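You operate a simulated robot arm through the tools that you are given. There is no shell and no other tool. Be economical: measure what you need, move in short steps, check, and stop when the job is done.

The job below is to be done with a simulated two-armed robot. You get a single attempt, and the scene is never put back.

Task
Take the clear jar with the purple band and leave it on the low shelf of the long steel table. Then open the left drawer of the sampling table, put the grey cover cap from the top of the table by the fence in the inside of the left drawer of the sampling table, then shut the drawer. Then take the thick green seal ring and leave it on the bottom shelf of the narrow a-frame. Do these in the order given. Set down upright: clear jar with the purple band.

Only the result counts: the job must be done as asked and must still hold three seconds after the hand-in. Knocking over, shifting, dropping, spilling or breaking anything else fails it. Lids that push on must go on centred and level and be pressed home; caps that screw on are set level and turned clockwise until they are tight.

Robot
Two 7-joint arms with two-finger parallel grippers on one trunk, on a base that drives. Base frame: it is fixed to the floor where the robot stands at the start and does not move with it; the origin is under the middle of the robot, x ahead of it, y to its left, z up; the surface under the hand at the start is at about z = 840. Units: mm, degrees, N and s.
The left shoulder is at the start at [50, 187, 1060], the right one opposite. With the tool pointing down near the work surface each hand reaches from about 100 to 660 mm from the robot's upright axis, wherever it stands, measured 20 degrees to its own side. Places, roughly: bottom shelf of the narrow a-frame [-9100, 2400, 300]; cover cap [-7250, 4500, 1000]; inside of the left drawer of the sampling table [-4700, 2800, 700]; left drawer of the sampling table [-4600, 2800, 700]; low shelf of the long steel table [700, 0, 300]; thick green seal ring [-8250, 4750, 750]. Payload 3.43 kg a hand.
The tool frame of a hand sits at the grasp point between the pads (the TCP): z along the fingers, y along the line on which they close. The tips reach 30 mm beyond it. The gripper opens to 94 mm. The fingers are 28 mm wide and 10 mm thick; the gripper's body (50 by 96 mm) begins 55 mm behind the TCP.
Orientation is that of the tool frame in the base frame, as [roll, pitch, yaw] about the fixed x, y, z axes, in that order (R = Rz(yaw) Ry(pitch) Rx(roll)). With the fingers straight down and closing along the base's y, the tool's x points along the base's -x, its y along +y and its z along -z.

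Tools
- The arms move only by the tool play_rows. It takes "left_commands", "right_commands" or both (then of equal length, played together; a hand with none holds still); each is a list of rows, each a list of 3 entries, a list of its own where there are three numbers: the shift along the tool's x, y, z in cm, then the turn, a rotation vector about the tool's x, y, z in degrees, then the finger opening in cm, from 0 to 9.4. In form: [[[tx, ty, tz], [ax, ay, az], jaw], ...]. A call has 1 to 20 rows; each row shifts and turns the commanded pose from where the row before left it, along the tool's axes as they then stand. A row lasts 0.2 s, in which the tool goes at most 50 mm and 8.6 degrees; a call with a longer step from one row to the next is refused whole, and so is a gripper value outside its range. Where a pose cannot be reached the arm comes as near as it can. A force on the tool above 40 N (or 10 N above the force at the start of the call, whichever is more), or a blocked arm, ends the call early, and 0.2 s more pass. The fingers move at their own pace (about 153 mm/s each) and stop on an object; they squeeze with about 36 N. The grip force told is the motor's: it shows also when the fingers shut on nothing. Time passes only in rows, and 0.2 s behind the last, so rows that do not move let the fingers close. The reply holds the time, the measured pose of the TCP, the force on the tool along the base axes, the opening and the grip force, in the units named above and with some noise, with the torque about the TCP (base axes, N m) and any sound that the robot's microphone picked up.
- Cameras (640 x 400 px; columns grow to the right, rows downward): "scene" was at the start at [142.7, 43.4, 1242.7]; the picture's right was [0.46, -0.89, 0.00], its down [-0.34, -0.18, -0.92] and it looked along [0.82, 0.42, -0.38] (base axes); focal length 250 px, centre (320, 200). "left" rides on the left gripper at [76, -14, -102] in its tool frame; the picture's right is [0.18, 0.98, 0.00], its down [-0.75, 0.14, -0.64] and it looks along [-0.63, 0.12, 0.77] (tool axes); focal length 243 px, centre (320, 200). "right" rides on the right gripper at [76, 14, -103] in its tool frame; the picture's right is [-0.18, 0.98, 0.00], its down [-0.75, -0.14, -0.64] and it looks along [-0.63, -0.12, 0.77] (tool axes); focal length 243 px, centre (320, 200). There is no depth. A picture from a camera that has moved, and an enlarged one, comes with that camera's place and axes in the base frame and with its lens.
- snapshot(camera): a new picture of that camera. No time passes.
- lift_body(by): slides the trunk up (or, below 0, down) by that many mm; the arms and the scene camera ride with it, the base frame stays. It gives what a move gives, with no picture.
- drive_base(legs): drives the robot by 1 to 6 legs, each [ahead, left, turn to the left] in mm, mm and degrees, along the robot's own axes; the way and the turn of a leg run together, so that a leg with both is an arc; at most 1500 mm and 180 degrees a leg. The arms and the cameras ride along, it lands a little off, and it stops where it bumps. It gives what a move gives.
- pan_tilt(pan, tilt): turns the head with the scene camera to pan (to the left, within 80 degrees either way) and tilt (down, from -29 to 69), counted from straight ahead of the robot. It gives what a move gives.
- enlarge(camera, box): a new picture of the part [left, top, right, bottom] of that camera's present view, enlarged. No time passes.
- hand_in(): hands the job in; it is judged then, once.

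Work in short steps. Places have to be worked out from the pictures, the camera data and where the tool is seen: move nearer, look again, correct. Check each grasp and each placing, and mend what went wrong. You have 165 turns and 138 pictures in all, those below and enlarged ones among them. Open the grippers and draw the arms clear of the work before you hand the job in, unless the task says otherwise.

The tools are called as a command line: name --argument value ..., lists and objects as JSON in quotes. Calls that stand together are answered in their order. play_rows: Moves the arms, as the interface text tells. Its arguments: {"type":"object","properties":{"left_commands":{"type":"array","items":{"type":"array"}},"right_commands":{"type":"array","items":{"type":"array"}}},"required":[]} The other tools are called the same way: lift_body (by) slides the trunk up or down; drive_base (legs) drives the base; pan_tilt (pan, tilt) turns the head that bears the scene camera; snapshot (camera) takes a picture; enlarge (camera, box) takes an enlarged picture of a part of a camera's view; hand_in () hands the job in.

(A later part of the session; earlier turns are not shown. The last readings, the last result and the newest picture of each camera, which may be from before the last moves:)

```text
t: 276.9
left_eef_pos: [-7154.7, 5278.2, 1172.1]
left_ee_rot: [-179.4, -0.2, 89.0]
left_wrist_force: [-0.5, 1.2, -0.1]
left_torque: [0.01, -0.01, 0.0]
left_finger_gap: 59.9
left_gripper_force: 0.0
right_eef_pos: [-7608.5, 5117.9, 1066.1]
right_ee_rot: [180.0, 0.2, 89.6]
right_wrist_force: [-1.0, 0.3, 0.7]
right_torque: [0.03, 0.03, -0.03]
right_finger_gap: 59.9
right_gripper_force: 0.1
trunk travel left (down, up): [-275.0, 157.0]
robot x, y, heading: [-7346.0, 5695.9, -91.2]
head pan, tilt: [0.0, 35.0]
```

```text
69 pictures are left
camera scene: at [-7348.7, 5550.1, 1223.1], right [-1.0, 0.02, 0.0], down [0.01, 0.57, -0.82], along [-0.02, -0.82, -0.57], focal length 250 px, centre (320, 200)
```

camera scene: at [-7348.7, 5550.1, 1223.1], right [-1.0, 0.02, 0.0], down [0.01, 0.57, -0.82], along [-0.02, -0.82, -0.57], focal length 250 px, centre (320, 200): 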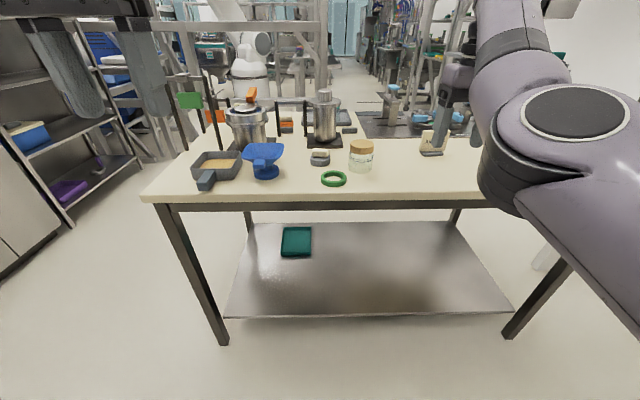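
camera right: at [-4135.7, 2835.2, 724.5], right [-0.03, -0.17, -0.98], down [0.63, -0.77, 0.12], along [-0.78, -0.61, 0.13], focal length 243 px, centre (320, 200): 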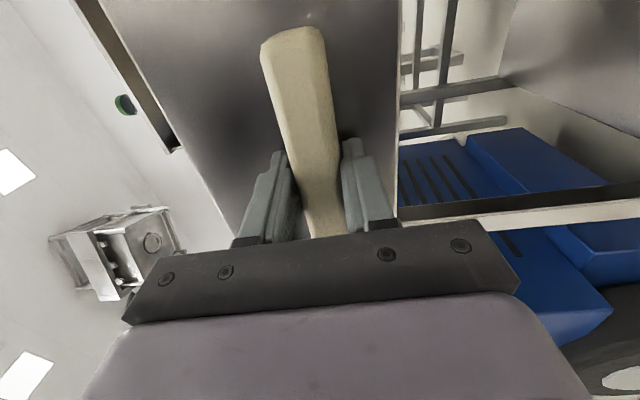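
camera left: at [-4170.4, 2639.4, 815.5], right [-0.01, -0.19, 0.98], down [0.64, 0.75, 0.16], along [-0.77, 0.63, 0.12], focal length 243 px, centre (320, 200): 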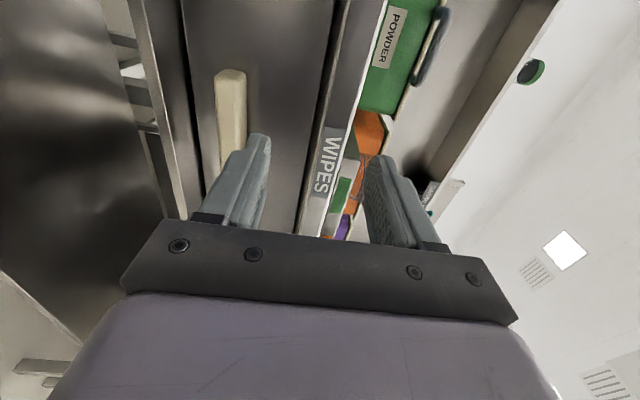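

Cap is at about [−7360, 4822], table top ≈ 850; a thin green ring and gold-lid jar are next to it. I bring the right hand over it by base motion, stopping a bit short.

drive_base --legs '[[0, 225, 1.2], [280, 0, 0]]'

snapshot --camera "right"

snapshot --camera "scene"

```text
t: 281.1
left_eef_pos: [-6919.9, 5004.8, 1172.1]
left_ee_rot: [-179.4, -0.3, 90.0]
left_wrist_force: [-1.1, -0.4, -0.6]
left_torque: [0.02, 0.01, 0.02]
left_finger_gap: 59.9
left_gripper_force: 0.0
right_eef_pos: [-7372.2, 4837.6, 1067.2]
right_ee_rot: [180.0, 0.1, 90.4]
right_wrist_force: [0.5, 0.5, 0.4]
right_torque: [-0.01, 0.03, -0.02]
right_finger_gap: 60.0
right_gripper_force: 0.0
trunk travel left (down, up): [-275.0, 157.0]
robot x, y, heading: [-7117.0, 5418.8, -90.4]
head pan, tilt: [0.0, 35.0]
```

```text
68 pictures are left
camera right: at [-7357.0, 4913.5, 1169.4], right [0.98, -0.18, 0.0], down [-0.14, -0.75, 0.64], along [-0.11, -0.63, -0.77], focal length 243 px, centre (320, 200)
```

right: 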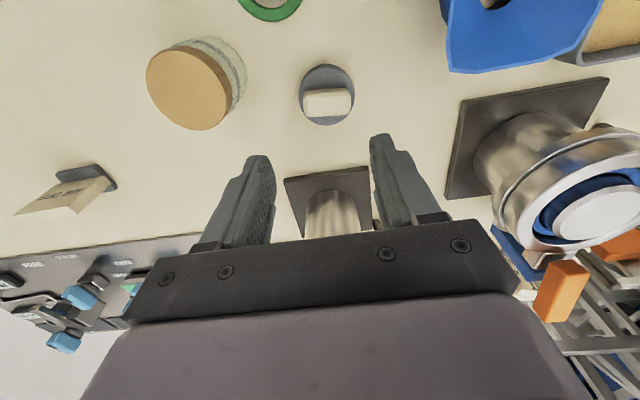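

```text
67 pictures are left
camera scene: at [-7117.9, 5273.3, 1222.9], right [-1.0, 0.0, 0.0], down [0.0, 0.57, -0.82], along [0.0, -0.82, -0.57], focal length 250 px, centre (320, 200)
```

scene: 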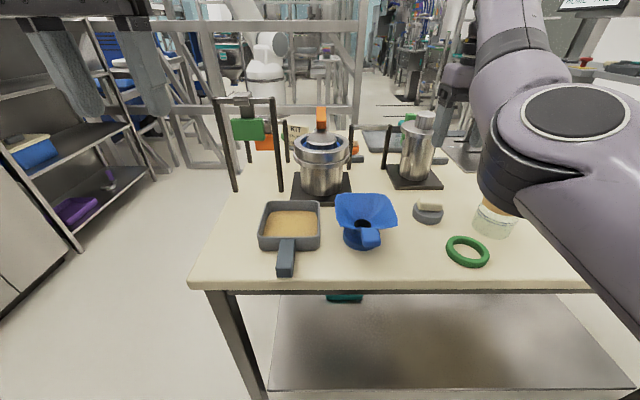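

Cap at [−7363, 4823] by both views. I enlarge it for the heights of disc and knob.

enlarge --camera "scene" --box '[390, 180, 470, 230]'

enlarge --camera "right" --box '[270, 45, 390, 145]'

```text
8.00 times, centred on (430, 205) of scene
camera zoom: at [-7117.9, 5273.3, 1222.9], right [-1.0, 0.0, 0.0], down [0.0, 0.57, -0.82], along [0.0, -0.82, -0.57], focal length 2001 px, centre (-560, 160)
```

zoom: 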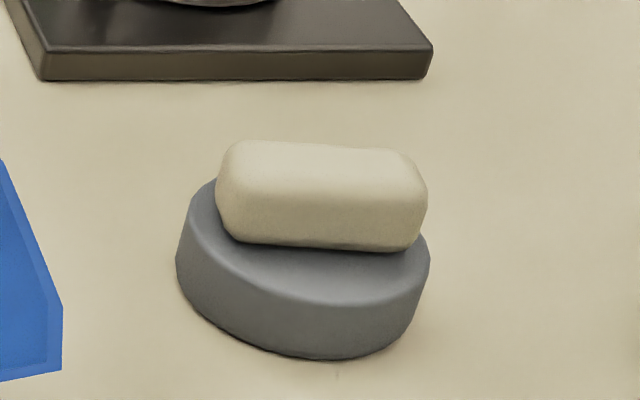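

```text
4.00 times, centred on (330, 95) of right
camera zoom: at [-7357.0, 4913.5, 1169.4], right [0.98, -0.18, 0.0], down [-0.14, -0.75, 0.64], along [-0.11, -0.63, -0.77], focal length 970 px, centre (280, 620)
```

zoom: 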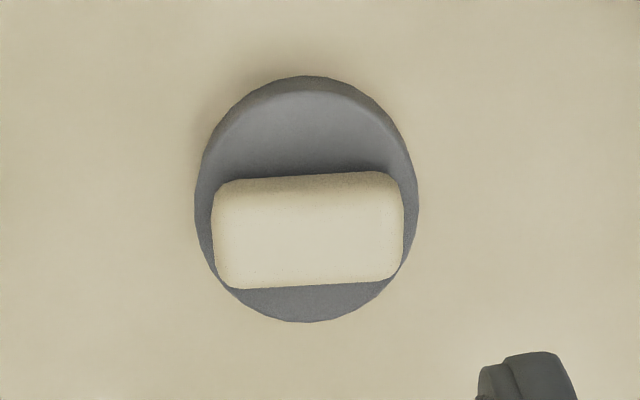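

Knob is ~54 mm long along x and 28 mm wide, tops at ≈900; disc top ≈877. I descend above it, centred, to z≈935 with the fingers at 75 mm.

play_rows --right_commands '[[[-0.73, 0.45, 3.3], [0, 0, 0], 7.5], [[-0.73, 0.45, 3.3], [0, 0, 0], 7.5], [[0, 0, 3.3], [0, 0, 0], 7.5], [[0, 0, 3.3], [0, 0, 0], 7.5], [[0, 0, 0], [0, 0, 0], 7.5]]'

snapshot --camera "right"

enlarge --camera "scene" --box '[350, 120, 510, 260]'

```text
t: 282.3
left_eef_pos: [-6918.5, 5005.0, 1172.1]
left_ee_rot: [-179.4, -0.2, 90.0]
left_wrist_force: [0.0, -0.9, -0.6]
left_torque: [0.0, -0.01, -0.02]
left_finger_gap: 59.9
left_gripper_force: 0.1
right_eef_pos: [-7362.3, 4821.9, 934.5]
right_ee_rot: [-179.9, 0.2, 90.4]
right_wrist_force: [0.0, -0.5, -0.1]
right_torque: [0.03, 0.01, -0.03]
right_finger_gap: 75.1
right_gripper_force: 0.1
trunk travel left (down, up): [-275.0, 157.0]
robot x, y, heading: [-7119.4, 5418.9, -90.3]
head pan, tilt: [0.0, 35.0]
```

```text
64 pictures are left
camera right: at [-7347.0, 4898.2, 1037.6], right [0.98, -0.18, 0.0], down [-0.14, -0.75, 0.64], along [-0.11, -0.63, -0.76], focal length 243 px, centre (320, 200)
```

right: 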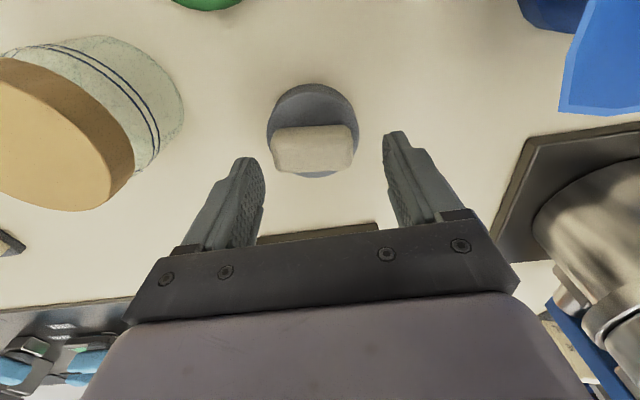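

```text
2.86 times, centred on (430, 190) of scene
camera zoom: at [-7117.9, 5273.7, 1223.0], right [-1.0, 0.0, 0.0], down [0.0, 0.57, -0.82], along [0.0, -0.82, -0.57], focal length 714 px, centre (6, 229)
```

zoom: 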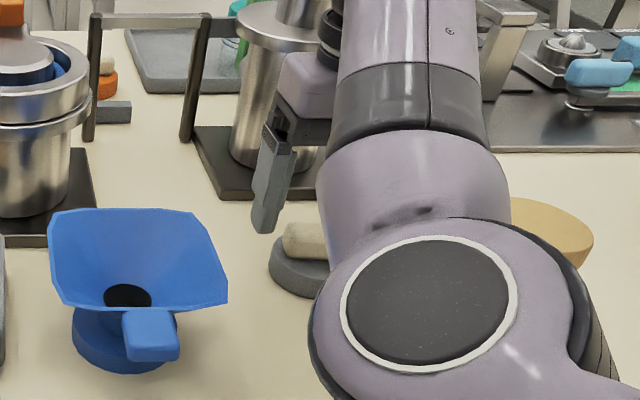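

Centred on the knob (needs +4 mm in y). I go down to z≈908 and close on it.

play_rows --right_commands '[[[0.4, -0.1, 1.3], [0, 0, 0], 7.5], [[0, 0, 1.3], [0, 0, 0], 7.5], [[0, 0, 0], [0, 0, 0], 7.5], [[0, 0, 0], [0, 0, 0], 5], [[0, 0, 0], [0, 0, 0], 3], [[0, 0, 0], [0, 0, 0], 3]]'

snapshot --camera "right"

```text
t: 283.7
left_eef_pos: [-6918.7, 5005.1, 1171.9]
left_ee_rot: [-179.5, -0.2, 90.0]
left_wrist_force: [-0.8, -0.5, -1.2]
left_torque: [0.03, -0.02, -0.03]
left_finger_gap: 60.3
left_gripper_force: 0.1
right_eef_pos: [-7362.6, 4826.0, 908.8]
right_ee_rot: [179.9, 0.0, 90.4]
right_wrist_force: [0.4, -0.2, 1.4]
right_torque: [-0.05, -0.05, 0.02]
right_finger_gap: 62.0
right_gripper_force: 36.5
trunk travel left (down, up): [-275.0, 157.0]
robot x, y, heading: [-7118.2, 5421.6, -90.3]
head pan, tilt: [0.0, 35.0]
```

```text
62 pictures are left
camera right: at [-7348.1, 4902.4, 1012.0], right [0.98, -0.18, 0.0], down [-0.14, -0.75, 0.64], along [-0.11, -0.63, -0.77], focal length 243 px, centre (320, 200)
```

right: 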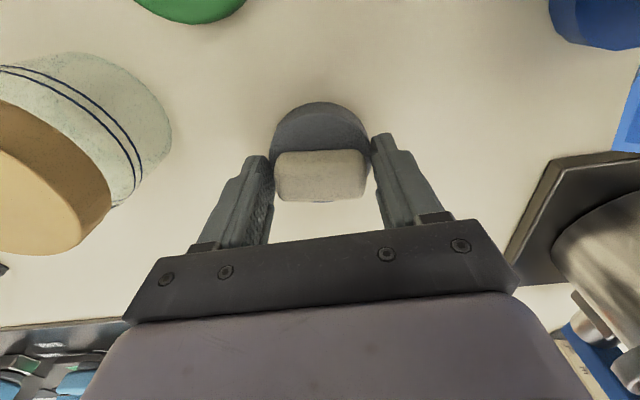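

Closed at 62 mm. I lift straight up and check that it came along.

play_rows --right_commands '[[[0, 0, -1], [0, 0, 0], 3], [[0, 0, -3], [0, 0, 0], 3], [[0, 0, -4], [0, 0, 0], 3], [[0, 0, -4], [0, 0, 0], 3], [[0, 0, -3], [0, 0, 0], 3], [[0, 0, 0], [0, 0, 0], 3]]'

snapshot --camera "right"

```text
t: 285.1
left_eef_pos: [-6919.5, 5004.9, 1172.1]
left_ee_rot: [-179.5, -0.1, 90.0]
left_wrist_force: [0.1, 0.0, -0.1]
left_torque: [-0.04, -0.08, 0.01]
left_finger_gap: 60.2
left_gripper_force: 0.0
right_eef_pos: [-7365.3, 4829.2, 1059.0]
right_ee_rot: [179.9, 0.0, 90.4]
right_wrist_force: [0.3, 0.7, -1.4]
right_torque: [0.01, -0.01, -0.02]
right_finger_gap: 61.9
right_gripper_force: 36.3
trunk travel left (down, up): [-275.0, 157.0]
robot x, y, heading: [-7118.7, 5417.7, -90.3]
head pan, tilt: [0.0, 35.0]
```

```text
61 pictures are left
camera right: at [-7349.8, 4904.2, 1162.6], right [0.98, -0.18, 0.0], down [-0.14, -0.75, 0.64], along [-0.11, -0.63, -0.77], focal length 243 px, centre (320, 200)
```

right: 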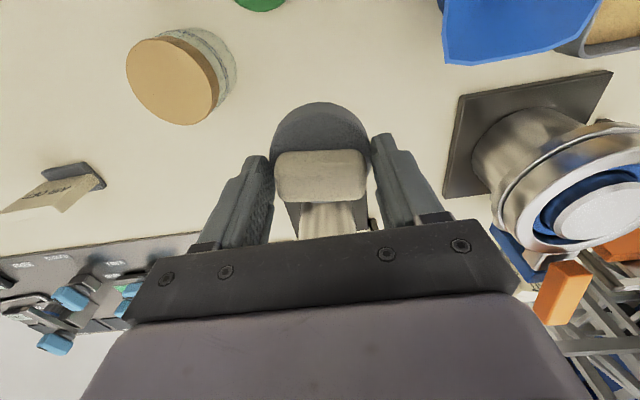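

Cap held. I retrace the route to the sampling table.

drive_base --legs '[[-280, 0, 0], [0, 0, -90], [0, -185, 0], [-1000, 0, 0], [-930, 0, 0], [-700, 0, 0]]'

```text
t: 305.5
left_eef_pos: [-4885.0, 5668.9, 1172.5]
left_ee_rot: [-179.4, -0.1, -0.8]
left_wrist_force: [0.1, -0.5, -0.4]
left_torque: [0.03, 0.01, -0.03]
left_finger_gap: 60.1
left_gripper_force: 0.1
right_eef_pos: [-5055.6, 6116.5, 1058.7]
right_ee_rot: [180.0, 0.1, -0.5]
right_wrist_force: [0.5, 0.2, -0.6]
right_torque: [0.0, -0.01, -0.01]
right_finger_gap: 61.3
right_gripper_force: 35.9
trunk travel left (down, up): [-275.0, 157.0]
robot x, y, heading: [-4471.1, 5862.1, 179.0]
head pan, tilt: [0.0, 35.0]
```

Arrived at [−4471, 5862]. Continue back around the second bench.

drive_base --legs '[[-350, 380, 1], [-430, 50, 0], [0, 1400, 0], [0, 1300, 0]]'

pan_tilt --pan 0 --tilt 40

snapshot --camera "scene"

```text
t: 334.7
left_eef_pos: [-4014.5, 2529.7, 1172.7]
left_ee_rot: [-179.3, -0.2, 3.0]
left_wrist_force: [-0.1, -0.6, -0.4]
left_torque: [0.02, 0.0, 0.0]
left_finger_gap: 59.9
left_gripper_force: 0.1
right_eef_pos: [-4216.6, 2964.8, 1058.9]
right_ee_rot: [179.9, 0.0, 3.5]
right_wrist_force: [-0.7, 0.1, -1.2]
right_torque: [0.03, 0.0, -0.02]
right_finger_gap: 59.8
right_gripper_force: 36.4
trunk travel left (down, up): [-275.0, 157.0]
robot x, y, heading: [-3613.8, 2753.8, -177.2]
head pan, tilt: [0.0, 35.0]
```

```text
t: 335.4
left_eef_pos: [-4013.9, 2530.3, 1172.4]
left_ee_rot: [-179.3, -0.2, 3.2]
left_wrist_force: [0.5, 1.0, -0.3]
left_torque: [0.01, -0.03, -0.02]
left_finger_gap: 60.1
left_gripper_force: 0.1
right_eef_pos: [-4215.6, 2964.5, 1058.5]
right_ee_rot: [-180.0, 0.0, 3.5]
right_wrist_force: [0.5, 0.5, -0.4]
right_torque: [0.01, -0.06, -0.02]
right_finger_gap: 59.8
right_gripper_force: 36.3
trunk travel left (down, up): [-275.0, 157.0]
robot x, y, heading: [-3616.2, 2753.7, -177.1]
head pan, tilt: [0.0, 40.0]
```

```text
60 pictures are left
camera scene: at [-3753.9, 2746.4, 1215.5], right [-0.05, 1.0, 0.0], down [0.64, 0.03, -0.77], along [-0.77, -0.04, -0.64], focal length 250 px, centre (320, 200)
```

scene: 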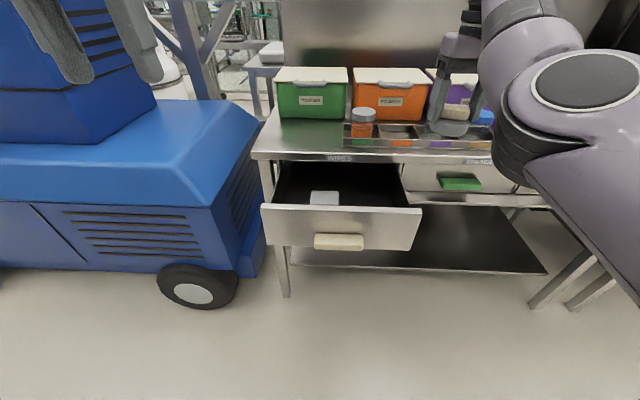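

The drawer contains a white item near y 2700–2770; I will put the cap to its right at about [−4305, 2860]. I align heading and position by the base.

drive_base --legs '[[0, 0, -2.9], [100, 134, 0]]'

snapshot --camera "scene"

snapshot --camera "right"

```text
t: 337.6
left_eef_pos: [-4125.7, 2414.2, 1173.1]
left_ee_rot: [-179.4, -0.2, 0.3]
left_wrist_force: [-0.1, 0.3, 0.1]
left_torque: [0.01, 0.03, 0.05]
left_finger_gap: 60.2
left_gripper_force: 0.1
right_eef_pos: [-4305.1, 2859.5, 1059.0]
right_ee_rot: [-180.0, 0.2, 0.7]
right_wrist_force: [0.1, 1.1, -0.3]
right_torque: [0.01, 0.01, -0.02]
right_finger_gap: 59.7
right_gripper_force: 35.5
trunk travel left (down, up): [-275.0, 157.0]
robot x, y, heading: [-3713.5, 2617.2, -180.1]
head pan, tilt: [0.0, 40.0]
```

```text
59 pictures are left
camera scene: at [-3854.0, 2617.7, 1215.4], right [0.0, 1.0, 0.0], down [0.64, 0.0, -0.77], along [-0.77, 0.0, -0.64], focal length 250 px, centre (320, 200)
```

scene: 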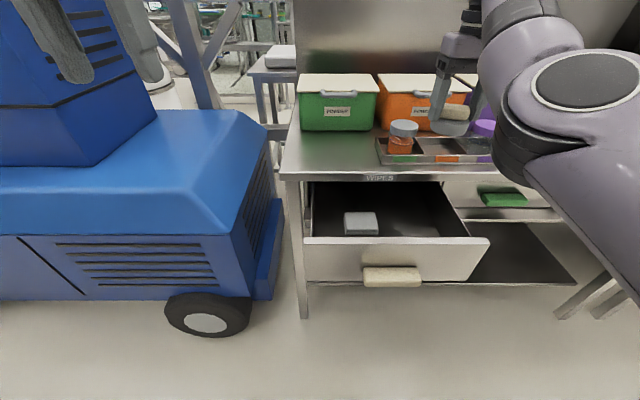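

```text
58 pictures are left
camera right: at [-4227.6, 2845.4, 1162.2], right [-0.17, -0.98, 0.0], down [-0.75, 0.13, 0.64], along [-0.63, 0.11, -0.77], focal length 243 px, centre (320, 200)
```

right: 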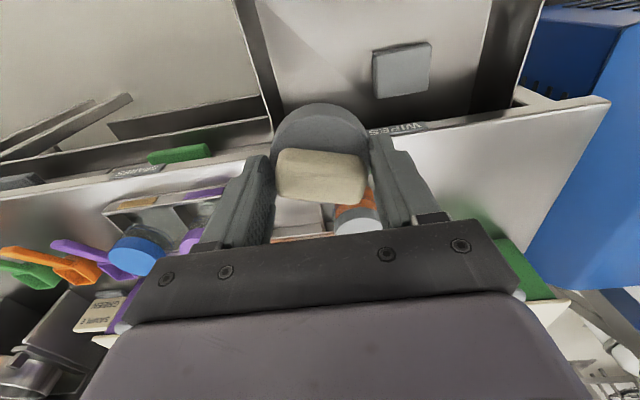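

Drawer's right wall is at y≈2925, table edge at x≈−4374. I shift slightly to [−4300, 2848] and lower the trunk 200 mm, then look.

play_rows --right_commands '[[[0.5, 1.1, 0], [0, 0, 0], 3], [[0, 0, 0], [0, 0, 0], 3]]'

lift_body --by -200

snapshot --camera "right"

snapshot --camera "scene"

```text
t: 338.2
left_eef_pos: [-4124.8, 2414.0, 1173.0]
left_ee_rot: [-179.4, -0.2, 0.3]
left_wrist_force: [0.1, 0.1, 0.1]
left_torque: [0.01, 0.02, -0.02]
left_finger_gap: 60.2
left_gripper_force: 0.1
right_eef_pos: [-4299.3, 2849.3, 1058.0]
right_ee_rot: [-179.9, 0.1, 0.5]
right_wrist_force: [1.1, -0.3, -0.6]
right_torque: [0.0, -0.02, 0.03]
right_finger_gap: 60.0
right_gripper_force: 36.3
trunk travel left (down, up): [-275.0, 157.0]
robot x, y, heading: [-3711.8, 2619.3, -180.0]
head pan, tilt: [0.0, 40.0]
```

```text
t: 340.4
left_eef_pos: [-4124.9, 2414.8, 971.9]
left_ee_rot: [-179.4, -0.2, 0.2]
left_wrist_force: [0.5, -0.1, 0.9]
left_torque: [-0.01, -0.01, 0.0]
left_finger_gap: 60.5
left_gripper_force: 0.1
right_eef_pos: [-4299.6, 2847.9, 859.9]
right_ee_rot: [-179.9, 0.2, 0.7]
right_wrist_force: [0.1, -0.7, -1.1]
right_torque: [0.02, -0.02, 0.01]
right_finger_gap: 59.7
right_gripper_force: 36.1
trunk travel left (down, up): [-75.0, 357.0]
robot x, y, heading: [-3710.1, 2615.4, -179.9]
head pan, tilt: [0.0, 40.0]
```

```text
57 pictures are left
camera right: at [-4222.6, 2834.2, 962.2], right [-0.17, -0.98, 0.0], down [-0.75, 0.13, 0.64], along [-0.63, 0.11, -0.77], focal length 243 px, centre (320, 200)
```

right: 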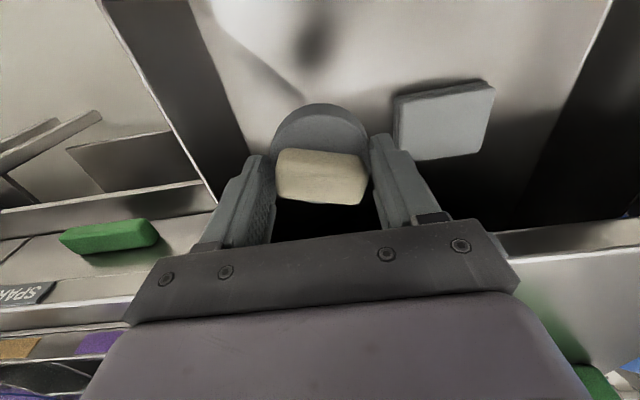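

```text
56 pictures are left
camera scene: at [-3853.8, 2617.9, 1015.5], right [0.0, 1.0, 0.0], down [0.64, 0.0, -0.77], along [-0.77, 0.0, -0.64], focal length 250 px, centre (320, 200)
```

scene: 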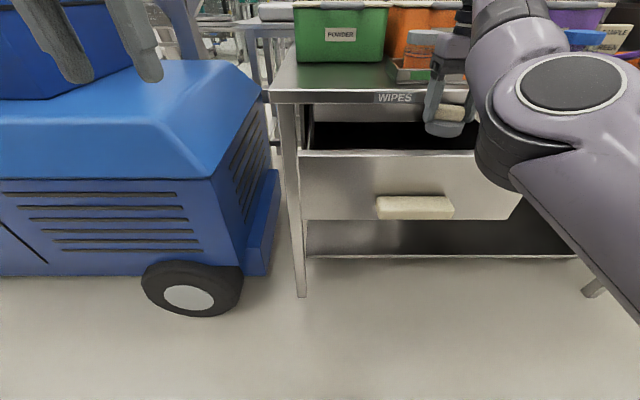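

All clear. I lower 70 mm more with the trunk, then finish with the arm in small steps.

lift_body --by -70

play_rows --right_commands '[[[0, 0, 1.5], [0, 0, 0], 3], [[0, 0, 0.8], [0, 0, 0], 3], [[0, 0, 0], [0, 0, 0], 3]]'

snapshot --camera "right"

snapshot --camera "scene"

```text
t: 341.5
left_eef_pos: [-4124.8, 2414.5, 902.2]
left_ee_rot: [-179.5, -0.2, 0.2]
left_wrist_force: [-0.5, 0.0, -0.1]
left_torque: [0.01, 0.03, -0.01]
left_finger_gap: 59.8
left_gripper_force: 0.0
right_eef_pos: [-4299.6, 2849.1, 789.5]
right_ee_rot: [-180.0, 0.1, 0.7]
right_wrist_force: [-1.3, -0.5, 0.0]
right_torque: [0.0, -0.03, 0.0]
right_finger_gap: 59.9
right_gripper_force: 36.3
trunk travel left (down, up): [-5.0, 427.0]
robot x, y, heading: [-3710.5, 2618.8, -179.8]
head pan, tilt: [0.0, 40.0]
```

```text
t: 342.3
left_eef_pos: [-4124.6, 2414.5, 902.5]
left_ee_rot: [-179.4, -0.1, 0.4]
left_wrist_force: [-0.3, 0.0, -0.3]
left_torque: [0.01, -0.01, 0.01]
left_finger_gap: 59.9
left_gripper_force: 0.1
right_eef_pos: [-4300.4, 2848.0, 765.9]
right_ee_rot: [180.0, 0.0, 0.7]
right_wrist_force: [-0.2, -0.3, -0.7]
right_torque: [-0.01, 0.02, -0.02]
right_finger_gap: 59.9
right_gripper_force: 36.1
trunk travel left (down, up): [-5.0, 427.0]
robot x, y, heading: [-3713.5, 2617.7, -180.2]
head pan, tilt: [0.0, 40.0]
```

```text
55 pictures are left
camera right: at [-4222.7, 2833.9, 869.1], right [-0.17, -0.98, 0.0], down [-0.75, 0.13, 0.64], along [-0.63, 0.11, -0.77], focal length 243 px, centre (320, 200)
```

right: 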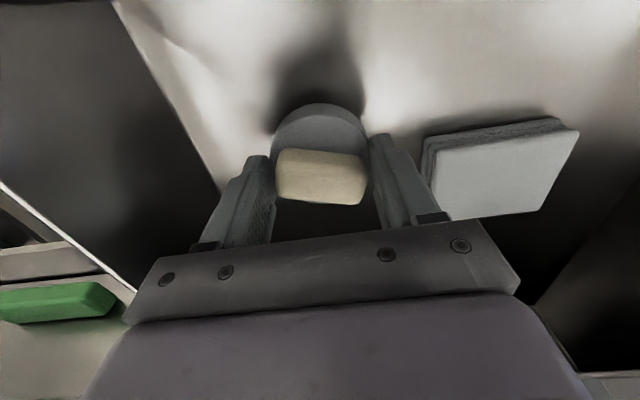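

```text
54 pictures are left
camera scene: at [-3853.8, 2617.9, 945.5], right [0.0, 1.0, 0.0], down [0.64, 0.0, -0.77], along [-0.77, 0.0, -0.64], focal length 250 px, centre (320, 200)
```

scene: 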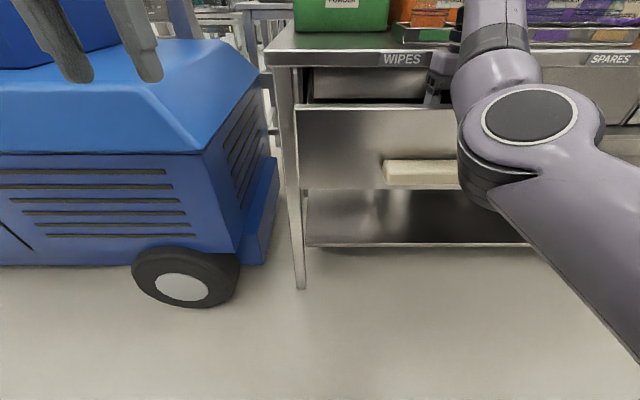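

No contact yet. I step down 3 mm at a time.

play_rows --right_commands '[[[0, 0, 0.4], [0, 0, 0], 3], [[0, 0, 0.4], [0, 0, 0], 3], [[0, 0, 0.3], [0, 0, 0], 3], [[0, 0, 0], [0, 0, 0], 3]]'

```text
t: 343.3
left_eef_pos: [-4124.9, 2415.0, 902.6]
left_ee_rot: [-179.4, -0.2, 0.3]
left_wrist_force: [0.0, -0.3, -0.2]
left_torque: [-0.01, 0.04, 0.0]
left_finger_gap: 60.1
left_gripper_force: 0.1
right_eef_pos: [-4300.4, 2848.5, 753.9]
right_ee_rot: [179.8, 0.1, 0.7]
right_wrist_force: [0.2, 0.1, 1.0]
right_torque: [-0.04, 0.0, 0.02]
right_finger_gap: 59.7
right_gripper_force: 35.4
trunk travel left (down, up): [-5.0, 427.0]
robot x, y, heading: [-3707.9, 2622.4, -180.3]
head pan, tilt: [0.0, 40.0]
```

play_rows --right_commands '[[[0, 0, 0.2], [0, 0, 0], 3], [[0, 0, 0.2], [0, 0, 0], 3], [[0, 0, 0.2], [0, 0, 0], 3], [[0, 0, 0], [0, 0, 0], 3]]'

```text
t: 344.3
left_eef_pos: [-4123.4, 2413.9, 903.5]
left_ee_rot: [-179.4, -0.1, 0.4]
left_wrist_force: [-1.3, 0.7, 0.3]
left_torque: [-0.03, 0.02, 0.03]
left_finger_gap: 60.1
left_gripper_force: 0.1
right_eef_pos: [-4299.2, 2848.4, 752.6]
right_ee_rot: [-179.9, 0.5, 0.5]
right_wrist_force: [-0.5, -1.9, 25.1]
right_torque: [-0.08, -0.47, -0.02]
right_finger_gap: 60.0
right_gripper_force: 36.1
trunk travel left (down, up): [-5.0, 427.0]
robot x, y, heading: [-3716.9, 2617.5, -180.2]
head pan, tilt: [0.0, 40.0]
```

Contact with the drawer floor (25 N). I ease up 4 mm, release, and rise with the arm.

play_rows --right_commands '[[[0, 0, -0.4], [0, 0, 0], 3], [[0, 0, 0], [0, 0, 0], 6.5], [[0, 0, 0], [0, 0, 0], 7.5], [[0, 0, 0], [0, 0, 0], 7.5], [[0, 0, -2], [0, 0, 0], 7.5], [[0, 0, -3], [0, 0, 0], 7.5], [[0, 0, 0], [0, 0, 0], 7.5]]'

lift_body --by 230

snapshot --camera "right"

snapshot --camera "scene"

```text
t: 345.9
left_eef_pos: [-4125.8, 2414.9, 901.7]
left_ee_rot: [-179.3, -0.1, 0.3]
left_wrist_force: [-0.3, -0.4, 0.5]
left_torque: [0.04, 0.03, 0.0]
left_finger_gap: 59.9
left_gripper_force: 0.0
right_eef_pos: [-4299.4, 2848.4, 802.9]
right_ee_rot: [180.0, 0.1, 0.7]
right_wrist_force: [0.0, 0.0, -0.1]
right_torque: [0.02, -0.02, -0.02]
right_finger_gap: 75.3
right_gripper_force: 0.1
trunk travel left (down, up): [-5.0, 427.0]
robot x, y, heading: [-3711.7, 2614.4, -180.0]
head pan, tilt: [0.0, 40.0]
```

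```text
t: 348.3
left_eef_pos: [-4123.9, 2415.1, 1132.3]
left_ee_rot: [-179.5, -0.2, 0.4]
left_wrist_force: [0.0, 0.1, -0.3]
left_torque: [-0.01, 0.0, 0.0]
left_finger_gap: 60.0
left_gripper_force: 0.0
right_eef_pos: [-4300.3, 2849.4, 1031.9]
right_ee_rot: [180.0, 0.1, 0.7]
right_wrist_force: [0.6, -0.2, -0.5]
right_torque: [0.0, 0.02, -0.04]
right_finger_gap: 75.0
right_gripper_force: 0.0
trunk travel left (down, up): [-235.0, 197.0]
robot x, y, heading: [-3712.7, 2617.0, -180.1]
head pan, tilt: [0.0, 40.0]
```

```text
53 pictures are left
camera right: at [-4222.8, 2835.0, 1136.0], right [-0.17, -0.98, 0.0], down [-0.75, 0.13, 0.64], along [-0.63, 0.11, -0.77], focal length 243 px, centre (320, 200)
```

right: 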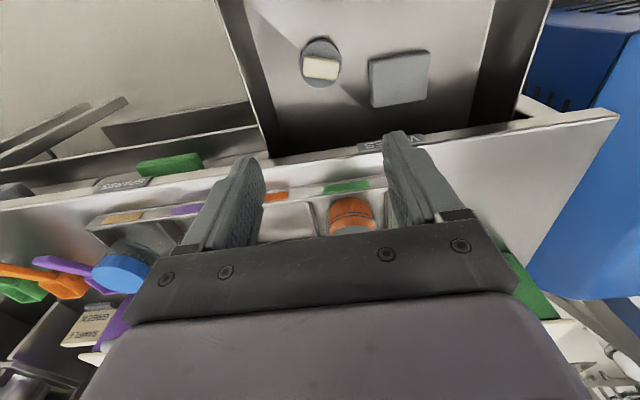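

```text
52 pictures are left
camera scene: at [-3853.9, 2617.9, 1175.4], right [0.0, 1.0, 0.0], down [0.64, 0.0, -0.77], along [-0.77, 0.0, -0.64], focal length 250 px, centre (320, 200)
```

scene: 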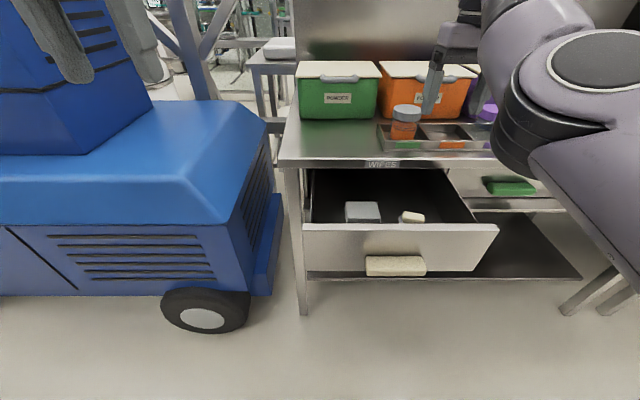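

Cap rests in the drawer. To shut it: back off, tilt the closed right hand 45°, and push on the handle's front at its centre.

drive_base --legs '[[-200, 83, 0]]'

play_rows --right_commands '[[[0, 0, 0], [0, -7.5, 0], 4], [[0, 0, 0], [0, -7.5, 0], 2], [[0, 0, 0], [0, -7.5, 0], 0], [[0, 0, 0], [0, -7.5, 0], 0], [[0, 0, 0], [0, -7.5, 0], 0], [[0, 0, 0], [0, -7.5, 0], 0], [[0, 0, 0], [0, 0, 0], 0]]'

snapshot --camera "scene"

```text
t: 349.9
left_eef_pos: [-3931.4, 2330.6, 1131.1]
left_ee_rot: [-179.3, -0.2, 0.2]
left_wrist_force: [0.2, -0.7, -0.2]
left_torque: [-0.02, -0.03, 0.01]
left_finger_gap: 60.1
left_gripper_force: 0.0
right_eef_pos: [-4105.8, 2764.4, 1032.1]
right_ee_rot: [180.0, 0.1, 0.5]
right_wrist_force: [-1.2, 0.0, 0.1]
right_torque: [-0.02, 0.04, 0.01]
right_finger_gap: 74.9
right_gripper_force: 0.0
trunk travel left (down, up): [-235.0, 197.0]
robot x, y, heading: [-3518.7, 2534.6, 180.0]
head pan, tilt: [0.0, 40.0]
```

```text
t: 351.6
left_eef_pos: [-3932.5, 2330.5, 1131.6]
left_ee_rot: [-179.5, -0.2, 0.2]
left_wrist_force: [-0.6, -0.2, -0.5]
left_torque: [0.01, 0.0, 0.01]
left_finger_gap: 60.0
left_gripper_force: 0.1
right_eef_pos: [-4109.3, 2782.0, 1039.2]
right_ee_rot: [-179.6, 45.9, -0.7]
right_wrist_force: [-0.5, -0.4, 0.0]
right_torque: [-0.01, 0.0, -0.02]
right_finger_gap: 0.0
right_gripper_force: 33.2
right hand out of reach, approached as far as the arm can: row 2
trunk travel left (down, up): [-235.0, 197.0]
robot x, y, heading: [-3518.9, 2530.5, 179.7]
head pan, tilt: [0.0, 40.0]
```

```text
51 pictures are left
camera scene: at [-3660.0, 2533.1, 1175.5], right [0.0, 1.0, 0.0], down [0.64, 0.0, -0.77], along [-0.77, 0.0, -0.64], focal length 250 px, centre (320, 200)
```

scene: 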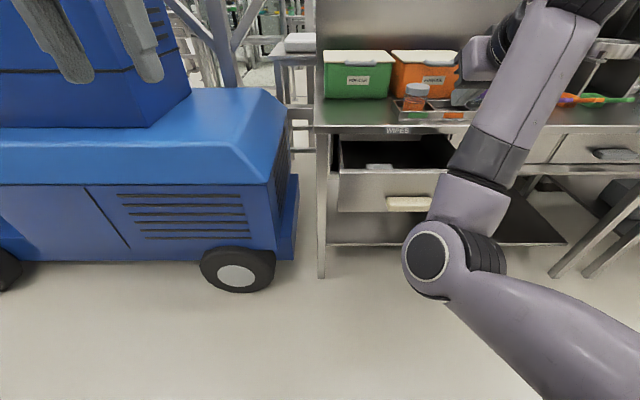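

The arm settled with elbow low in front; fine. I lower the trunk and then the hand so that the tips face the handle's front at z≈745.

lift_body --by -235

play_rows --right_commands '[[[1.35, 0, 1.35], [0, 0, 0], 0], [[1.35, 0, 1.35], [0, 0, 0], 0], [[0, 0, 0], [0, 0, 0], 0]]'

snapshot --camera "right"

snapshot --camera "scene"

```text
t: 354.0
left_eef_pos: [-3932.6, 2330.0, 896.9]
left_ee_rot: [-179.4, -0.2, 0.2]
left_wrist_force: [-0.2, 0.9, 0.5]
left_torque: [0.01, 0.02, 0.01]
left_finger_gap: 59.8
left_gripper_force: 0.1
right_eef_pos: [-4108.6, 2780.1, 800.1]
right_ee_rot: [-179.1, 45.2, -0.4]
right_wrist_force: [0.3, -0.4, -0.1]
right_torque: [-0.02, 0.03, 0.03]
right_finger_gap: 0.0
right_gripper_force: 32.6
trunk travel left (down, up): [0.0, 432.0]
robot x, y, heading: [-3518.1, 2531.7, 179.9]
head pan, tilt: [0.0, 40.0]
```

```text
t: 354.8
left_eef_pos: [-3932.2, 2331.2, 897.1]
left_ee_rot: [-179.5, -0.2, 0.1]
left_wrist_force: [0.0, 1.2, -0.8]
left_torque: [0.02, -0.01, 0.0]
left_finger_gap: 59.7
left_gripper_force: 0.0
right_eef_pos: [-4108.8, 2782.3, 768.6]
right_ee_rot: [-179.3, 46.0, -0.5]
right_wrist_force: [0.0, -0.1, -0.1]
right_torque: [-0.01, 0.03, 0.0]
right_finger_gap: 0.2
right_gripper_force: 32.9
trunk travel left (down, up): [0.0, 432.0]
robot x, y, heading: [-3516.4, 2532.0, 179.8]
head pan, tilt: [0.0, 40.0]
```

```text
50 pictures are left
camera right: at [-3982.1, 2765.7, 785.3], right [-0.15, -0.98, 0.12], down [-0.06, 0.13, 0.99], along [-0.99, 0.14, -0.08], focal length 243 px, centre (320, 200)
```

right: 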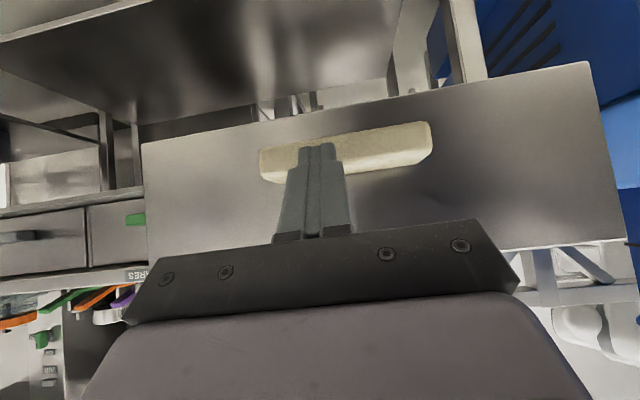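

```text
49 pictures are left
camera scene: at [-3660.0, 2533.1, 940.5], right [0.0, 1.0, 0.0], down [0.64, 0.0, -0.77], along [-0.77, 0.0, -0.64], focal length 250 px, centre (320, 200)
```

scene: 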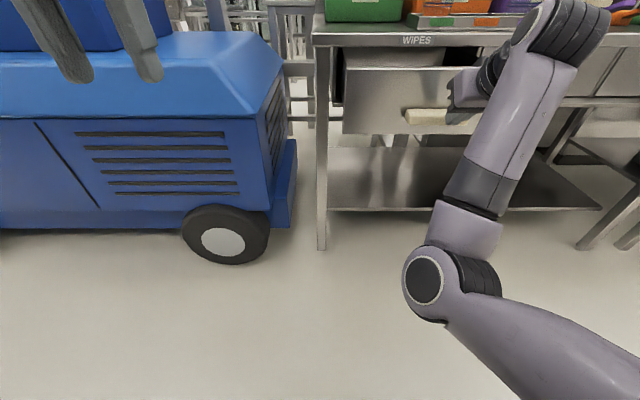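

Tips are in front of the handle. I push the drawer shut by driving forward, first 220 mm.

drive_base --legs '[[220, 0, 0]]'

snapshot --camera "scene"

```text
t: 356.5
left_eef_pos: [-4149.3, 2329.4, 897.3]
left_ee_rot: [-179.4, -0.2, 0.3]
left_wrist_force: [-0.2, -0.8, 0.7]
left_torque: [0.0, -0.01, -0.02]
left_finger_gap: 59.9
left_gripper_force: 0.0
right_eef_pos: [-4328.2, 2779.2, 763.9]
right_ee_rot: [-178.8, 45.5, -0.1]
right_wrist_force: [0.0, 0.0, 0.4]
right_torque: [0.01, 0.0, 0.0]
right_finger_gap: 0.3
right_gripper_force: 33.0
trunk travel left (down, up): [0.0, 432.0]
robot x, y, heading: [-3735.3, 2533.1, -179.6]
head pan, tilt: [0.0, 40.0]
```

```text
48 pictures are left
camera scene: at [-3878.4, 2532.6, 940.4], right [0.0, 1.0, 0.0], down [0.64, 0.0, -0.77], along [-0.77, 0.0, -0.64], focal length 250 px, centre (320, 200)
```

scene: 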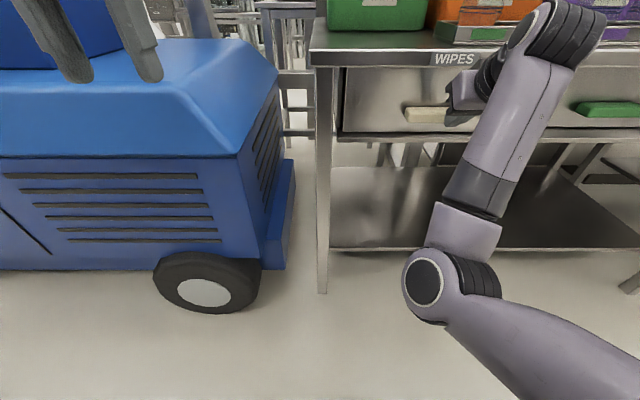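

About 50 mm remain. I push with the arm so that force is monitored.

play_rows --right_commands '[[[-1.4, 0, 1.4], [0, 0, 0], 0], [[-1.4, 0, 1.4], [0, 0, 0], 0], [[-0.5, 0, 0.5], [0, 0, 0], 0], [[-0.35, 0, 0.35], [0, 0, 0], 0], [[-0.35, 0, 0.35], [0, 0, 0], 0], [[-0.35, 0, 0.35], [0, 0, 0], 0], [[-0.35, 0, 0.35], [0, 0, 0], 0], [[0, 0, 0], [0, 0, 0], 0]]'

snapshot --camera "scene"

```text
t: 357.5
left_eef_pos: [-4148.5, 2329.8, 897.9]
left_ee_rot: [-179.4, 0.0, 0.1]
left_wrist_force: [0.0, 0.7, 0.2]
left_torque: [0.01, 0.01, 0.0]
left_finger_gap: 59.6
left_gripper_force: 0.0
right_eef_pos: [-4373.9, 2781.9, 764.9]
right_ee_rot: [-179.0, 45.0, 0.0]
right_wrist_force: [13.5, -0.9, 4.7]
right_torque: [-0.04, -0.03, 0.11]
right_finger_gap: 0.0
right_gripper_force: 33.3
trunk travel left (down, up): [0.0, 432.0]
robot x, y, heading: [-3734.9, 2533.1, -180.0]
head pan, tilt: [0.0, 40.0]
stopped in row 4 (right hand): the force on the tool passed its limit at 47 N (the readings are from after the stop); the commanded pose is now the measured one
```

```text
47 pictures are left
camera scene: at [-3876.6, 2532.6, 940.8], right [0.0, 1.0, 0.0], down [0.64, 0.0, -0.77], along [-0.77, 0.0, -0.64], focal length 250 px, centre (320, 200)
```

scene: 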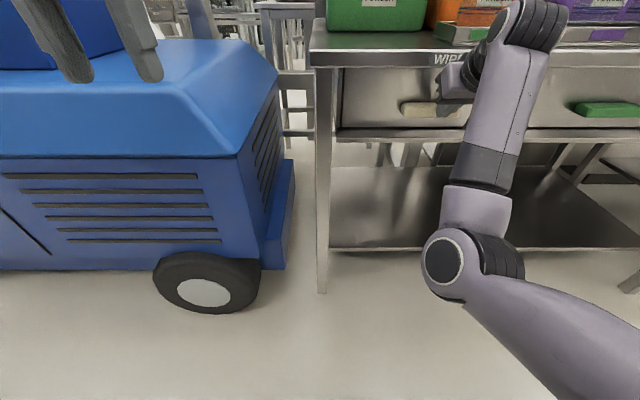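

It stopped hard at about the closed position. I back off and inspect.

drive_base --legs '[[-215, 0, 0]]'

enlarge --camera "scene" --box '[300, 0, 640, 200]'

```text
t: 359.1
left_eef_pos: [-3935.1, 2330.4, 897.0]
left_ee_rot: [-179.4, -0.1, 0.2]
left_wrist_force: [0.9, 0.0, 0.7]
left_torque: [0.01, -0.04, 0.01]
left_finger_gap: 60.1
left_gripper_force: 0.0
right_eef_pos: [-4160.9, 2782.3, 763.4]
right_ee_rot: [-178.8, 44.8, 0.0]
right_wrist_force: [-0.4, 0.2, 0.8]
right_torque: [0.0, -0.03, 0.02]
right_finger_gap: 0.0
right_gripper_force: 33.4
trunk travel left (down, up): [0.0, 432.0]
robot x, y, heading: [-3518.4, 2531.0, -179.7]
head pan, tilt: [0.0, 40.0]
```

```text
1.88 times, centred on (470, 100) of scene
camera zoom: at [-3663.6, 2532.9, 940.5], right [0.0, 1.0, 0.0], down [0.64, 0.0, -0.77], along [-0.77, 0.0, -0.64], focal length 471 px, centre (38, 388)
```

zoom: 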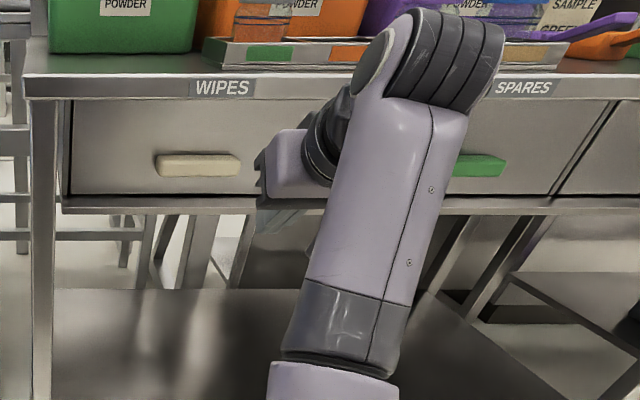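

The drawer is flush with its neighbour. I raise the trunk and return the right hand to tool-down for the ring.

lift_body --by 275

play_rows --right_commands '[[[-2.8, 0, -2.8], [0, 0, 0], 2], [[0, 0, 0], [0, 7.5, 0], 2], [[0, 0, 0], [0, 7.5, 0], 5], [[0, 0, 0], [0, 7.5, 0], 6], [[0, 0, 0], [0, 7.5, 0], 6], [[0, 0, 0], [0, 7.5, 0], 6], [[0, 0, 0], [0, 7.5, 0], 6], [[0, 0, 0], [0, 0, 0], 6]]'

snapshot --camera "scene"

```text
t: 361.9
left_eef_pos: [-3934.6, 2329.0, 1172.3]
left_ee_rot: [-179.4, -0.1, 0.3]
left_wrist_force: [-0.3, 0.3, -0.2]
left_torque: [-0.02, -0.01, 0.0]
left_finger_gap: 59.7
left_gripper_force: 0.0
right_eef_pos: [-4161.5, 2781.5, 1037.7]
right_ee_rot: [-178.9, 44.8, 0.0]
right_wrist_force: [-0.6, 0.0, 0.9]
right_torque: [0.01, -0.02, 0.04]
right_finger_gap: 0.2
right_gripper_force: 33.3
trunk travel left (down, up): [-275.0, 157.0]
robot x, y, heading: [-3523.7, 2531.0, -180.0]
head pan, tilt: [0.0, 40.0]
```

```text
t: 363.7
left_eef_pos: [-3935.6, 2329.3, 1172.3]
left_ee_rot: [-179.4, -0.2, 0.2]
left_wrist_force: [0.1, -0.1, 0.1]
left_torque: [0.01, 0.0, -0.01]
left_finger_gap: 60.0
left_gripper_force: 0.0
right_eef_pos: [-4134.2, 2777.7, 1070.5]
right_ee_rot: [-179.1, 3.5, -0.8]
right_wrist_force: [-0.2, 0.9, -0.3]
right_torque: [0.01, 0.02, -0.04]
right_finger_gap: 59.9
right_gripper_force: 0.1
right hand out of reach, approached as far as the arm can: row 6, 7
trunk travel left (down, up): [-275.0, 157.0]
robot x, y, heading: [-3522.6, 2531.7, -179.8]
head pan, tilt: [0.0, 40.0]
```

```text
45 pictures are left
camera scene: at [-3663.6, 2532.9, 1215.5], right [0.0, 1.0, 0.0], down [0.64, 0.0, -0.77], along [-0.77, 0.0, -0.64], focal length 250 px, centre (320, 200)
```

scene: 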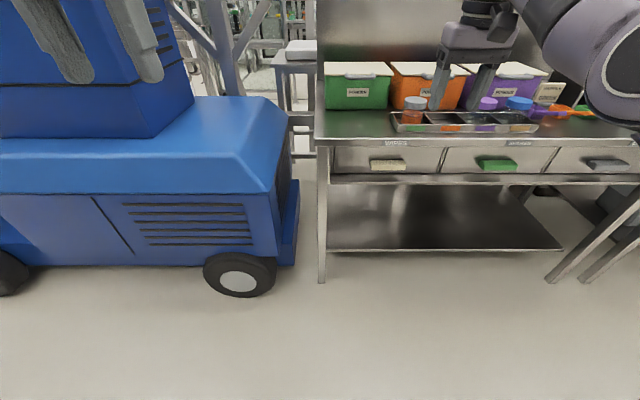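

All three drawers are flush. I drive back toward the table by the fence.

drive_base --legs '[[150, 0, -0.2], [0, -1450, 0], [0, -1450, 0], [450, -50, 0], [350, -390, 0], [700, 0, 0]]'

```text
t: 399.4
left_eef_pos: [-5575.1, 5692.1, 1172.8]
left_ee_rot: [-179.5, -0.2, -0.2]
left_wrist_force: [-0.7, 0.2, -0.1]
left_torque: [0.02, -0.01, 0.02]
left_finger_gap: 60.0
left_gripper_force: 0.0
right_eef_pos: [-5771.2, 6143.2, 1070.2]
right_ee_rot: [-179.2, 3.6, -1.3]
right_wrist_force: [1.2, 0.5, 0.0]
right_torque: [0.02, 0.0, -0.03]
right_finger_gap: 59.8
right_gripper_force: 0.0
trunk travel left (down, up): [-275.0, 157.0]
robot x, y, heading: [-5158.6, 5892.7, 179.4]
head pan, tilt: [0.0, 40.0]
```

Continue west to x≈−7790, then face the table.

drive_base --legs '[[1400, 0, 0.6], [1230, 0, 0], [0, 0, 90]]'

pan_tilt --pan -10 --tilt 30

snapshot --camera "scene"

```text
t: 416.0
left_eef_pos: [-7557.2, 5438.4, 1171.7]
left_ee_rot: [-179.3, -0.2, 92.6]
left_wrist_force: [-0.9, -1.1, 0.6]
left_torque: [0.05, -0.01, -0.01]
left_finger_gap: 59.9
left_gripper_force: 0.0
right_eef_pos: [-7997.4, 5221.8, 1070.9]
right_ee_rot: [-179.2, 3.6, 91.6]
right_wrist_force: [0.8, -0.3, -0.2]
right_torque: [-0.01, 0.0, 0.03]
right_finger_gap: 60.0
right_gripper_force: 0.0
trunk travel left (down, up): [-275.0, 157.0]
robot x, y, heading: [-7776.1, 5843.2, -87.6]
head pan, tilt: [0.0, 40.0]
```

```text
t: 416.7
left_eef_pos: [-7556.9, 5439.9, 1172.1]
left_ee_rot: [-179.4, -0.2, 92.6]
left_wrist_force: [-0.4, -0.1, 0.4]
left_torque: [0.02, -0.02, 0.03]
left_finger_gap: 60.1
left_gripper_force: 0.1
right_eef_pos: [-7997.4, 5221.0, 1069.9]
right_ee_rot: [-179.3, 3.5, 91.7]
right_wrist_force: [-0.6, -0.2, -0.2]
right_torque: [-0.01, 0.0, 0.01]
right_finger_gap: 59.9
right_gripper_force: 0.1
trunk travel left (down, up): [-275.0, 157.0]
robot x, y, heading: [-7772.8, 5841.9, -87.7]
head pan, tilt: [-10.0, 30.0]
```

```text
44 pictures are left
camera scene: at [-7784.0, 5695.8, 1230.8], right [-0.99, 0.13, 0.0], down [0.07, 0.5, -0.87], along [-0.11, -0.86, -0.5], focal length 250 px, centre (320, 200)
```

scene: 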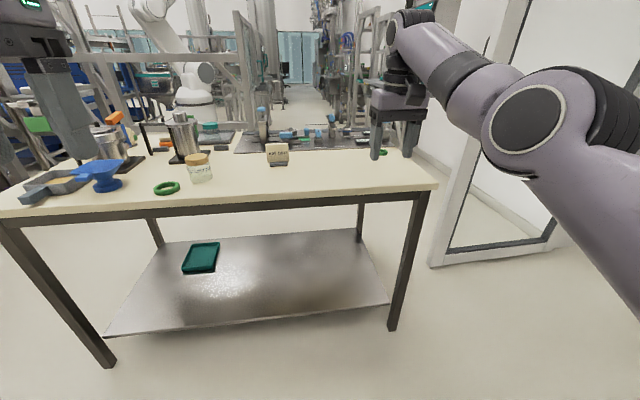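

I zoom on both green rings to tell which is the thick one.

enlarge --camera "scene" --box '[340, 120, 440, 180]'

enlarge --camera "scene" --box '[120, 150, 220, 210]'

```text
6.40 times, centred on (390, 150) of scene
camera zoom: at [-7784.0, 5695.8, 1230.8], right [-0.99, 0.13, 0.0], down [0.07, 0.5, -0.87], along [-0.11, -0.86, -0.5], focal length 1600 px, centre (-128, 520)
```

zoom: 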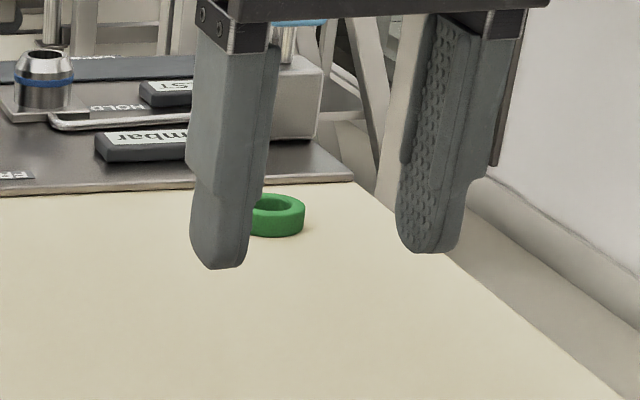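

```text
6.40 times, centred on (170, 180) of scene
camera zoom: at [-7784.0, 5695.8, 1230.8], right [-0.99, 0.13, 0.0], down [0.07, 0.5, -0.87], along [-0.11, -0.86, -0.5], focal length 1600 px, centre (1280, 328)
```

zoom: 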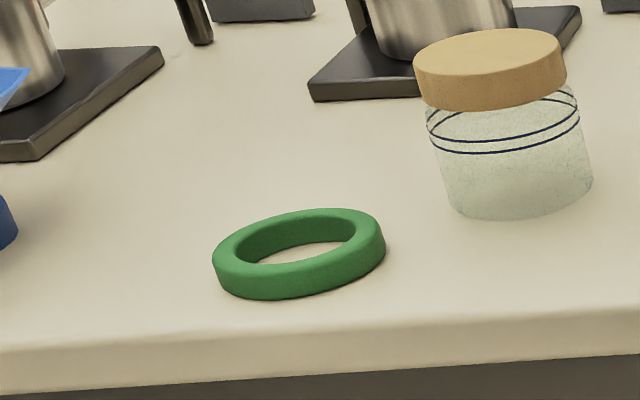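

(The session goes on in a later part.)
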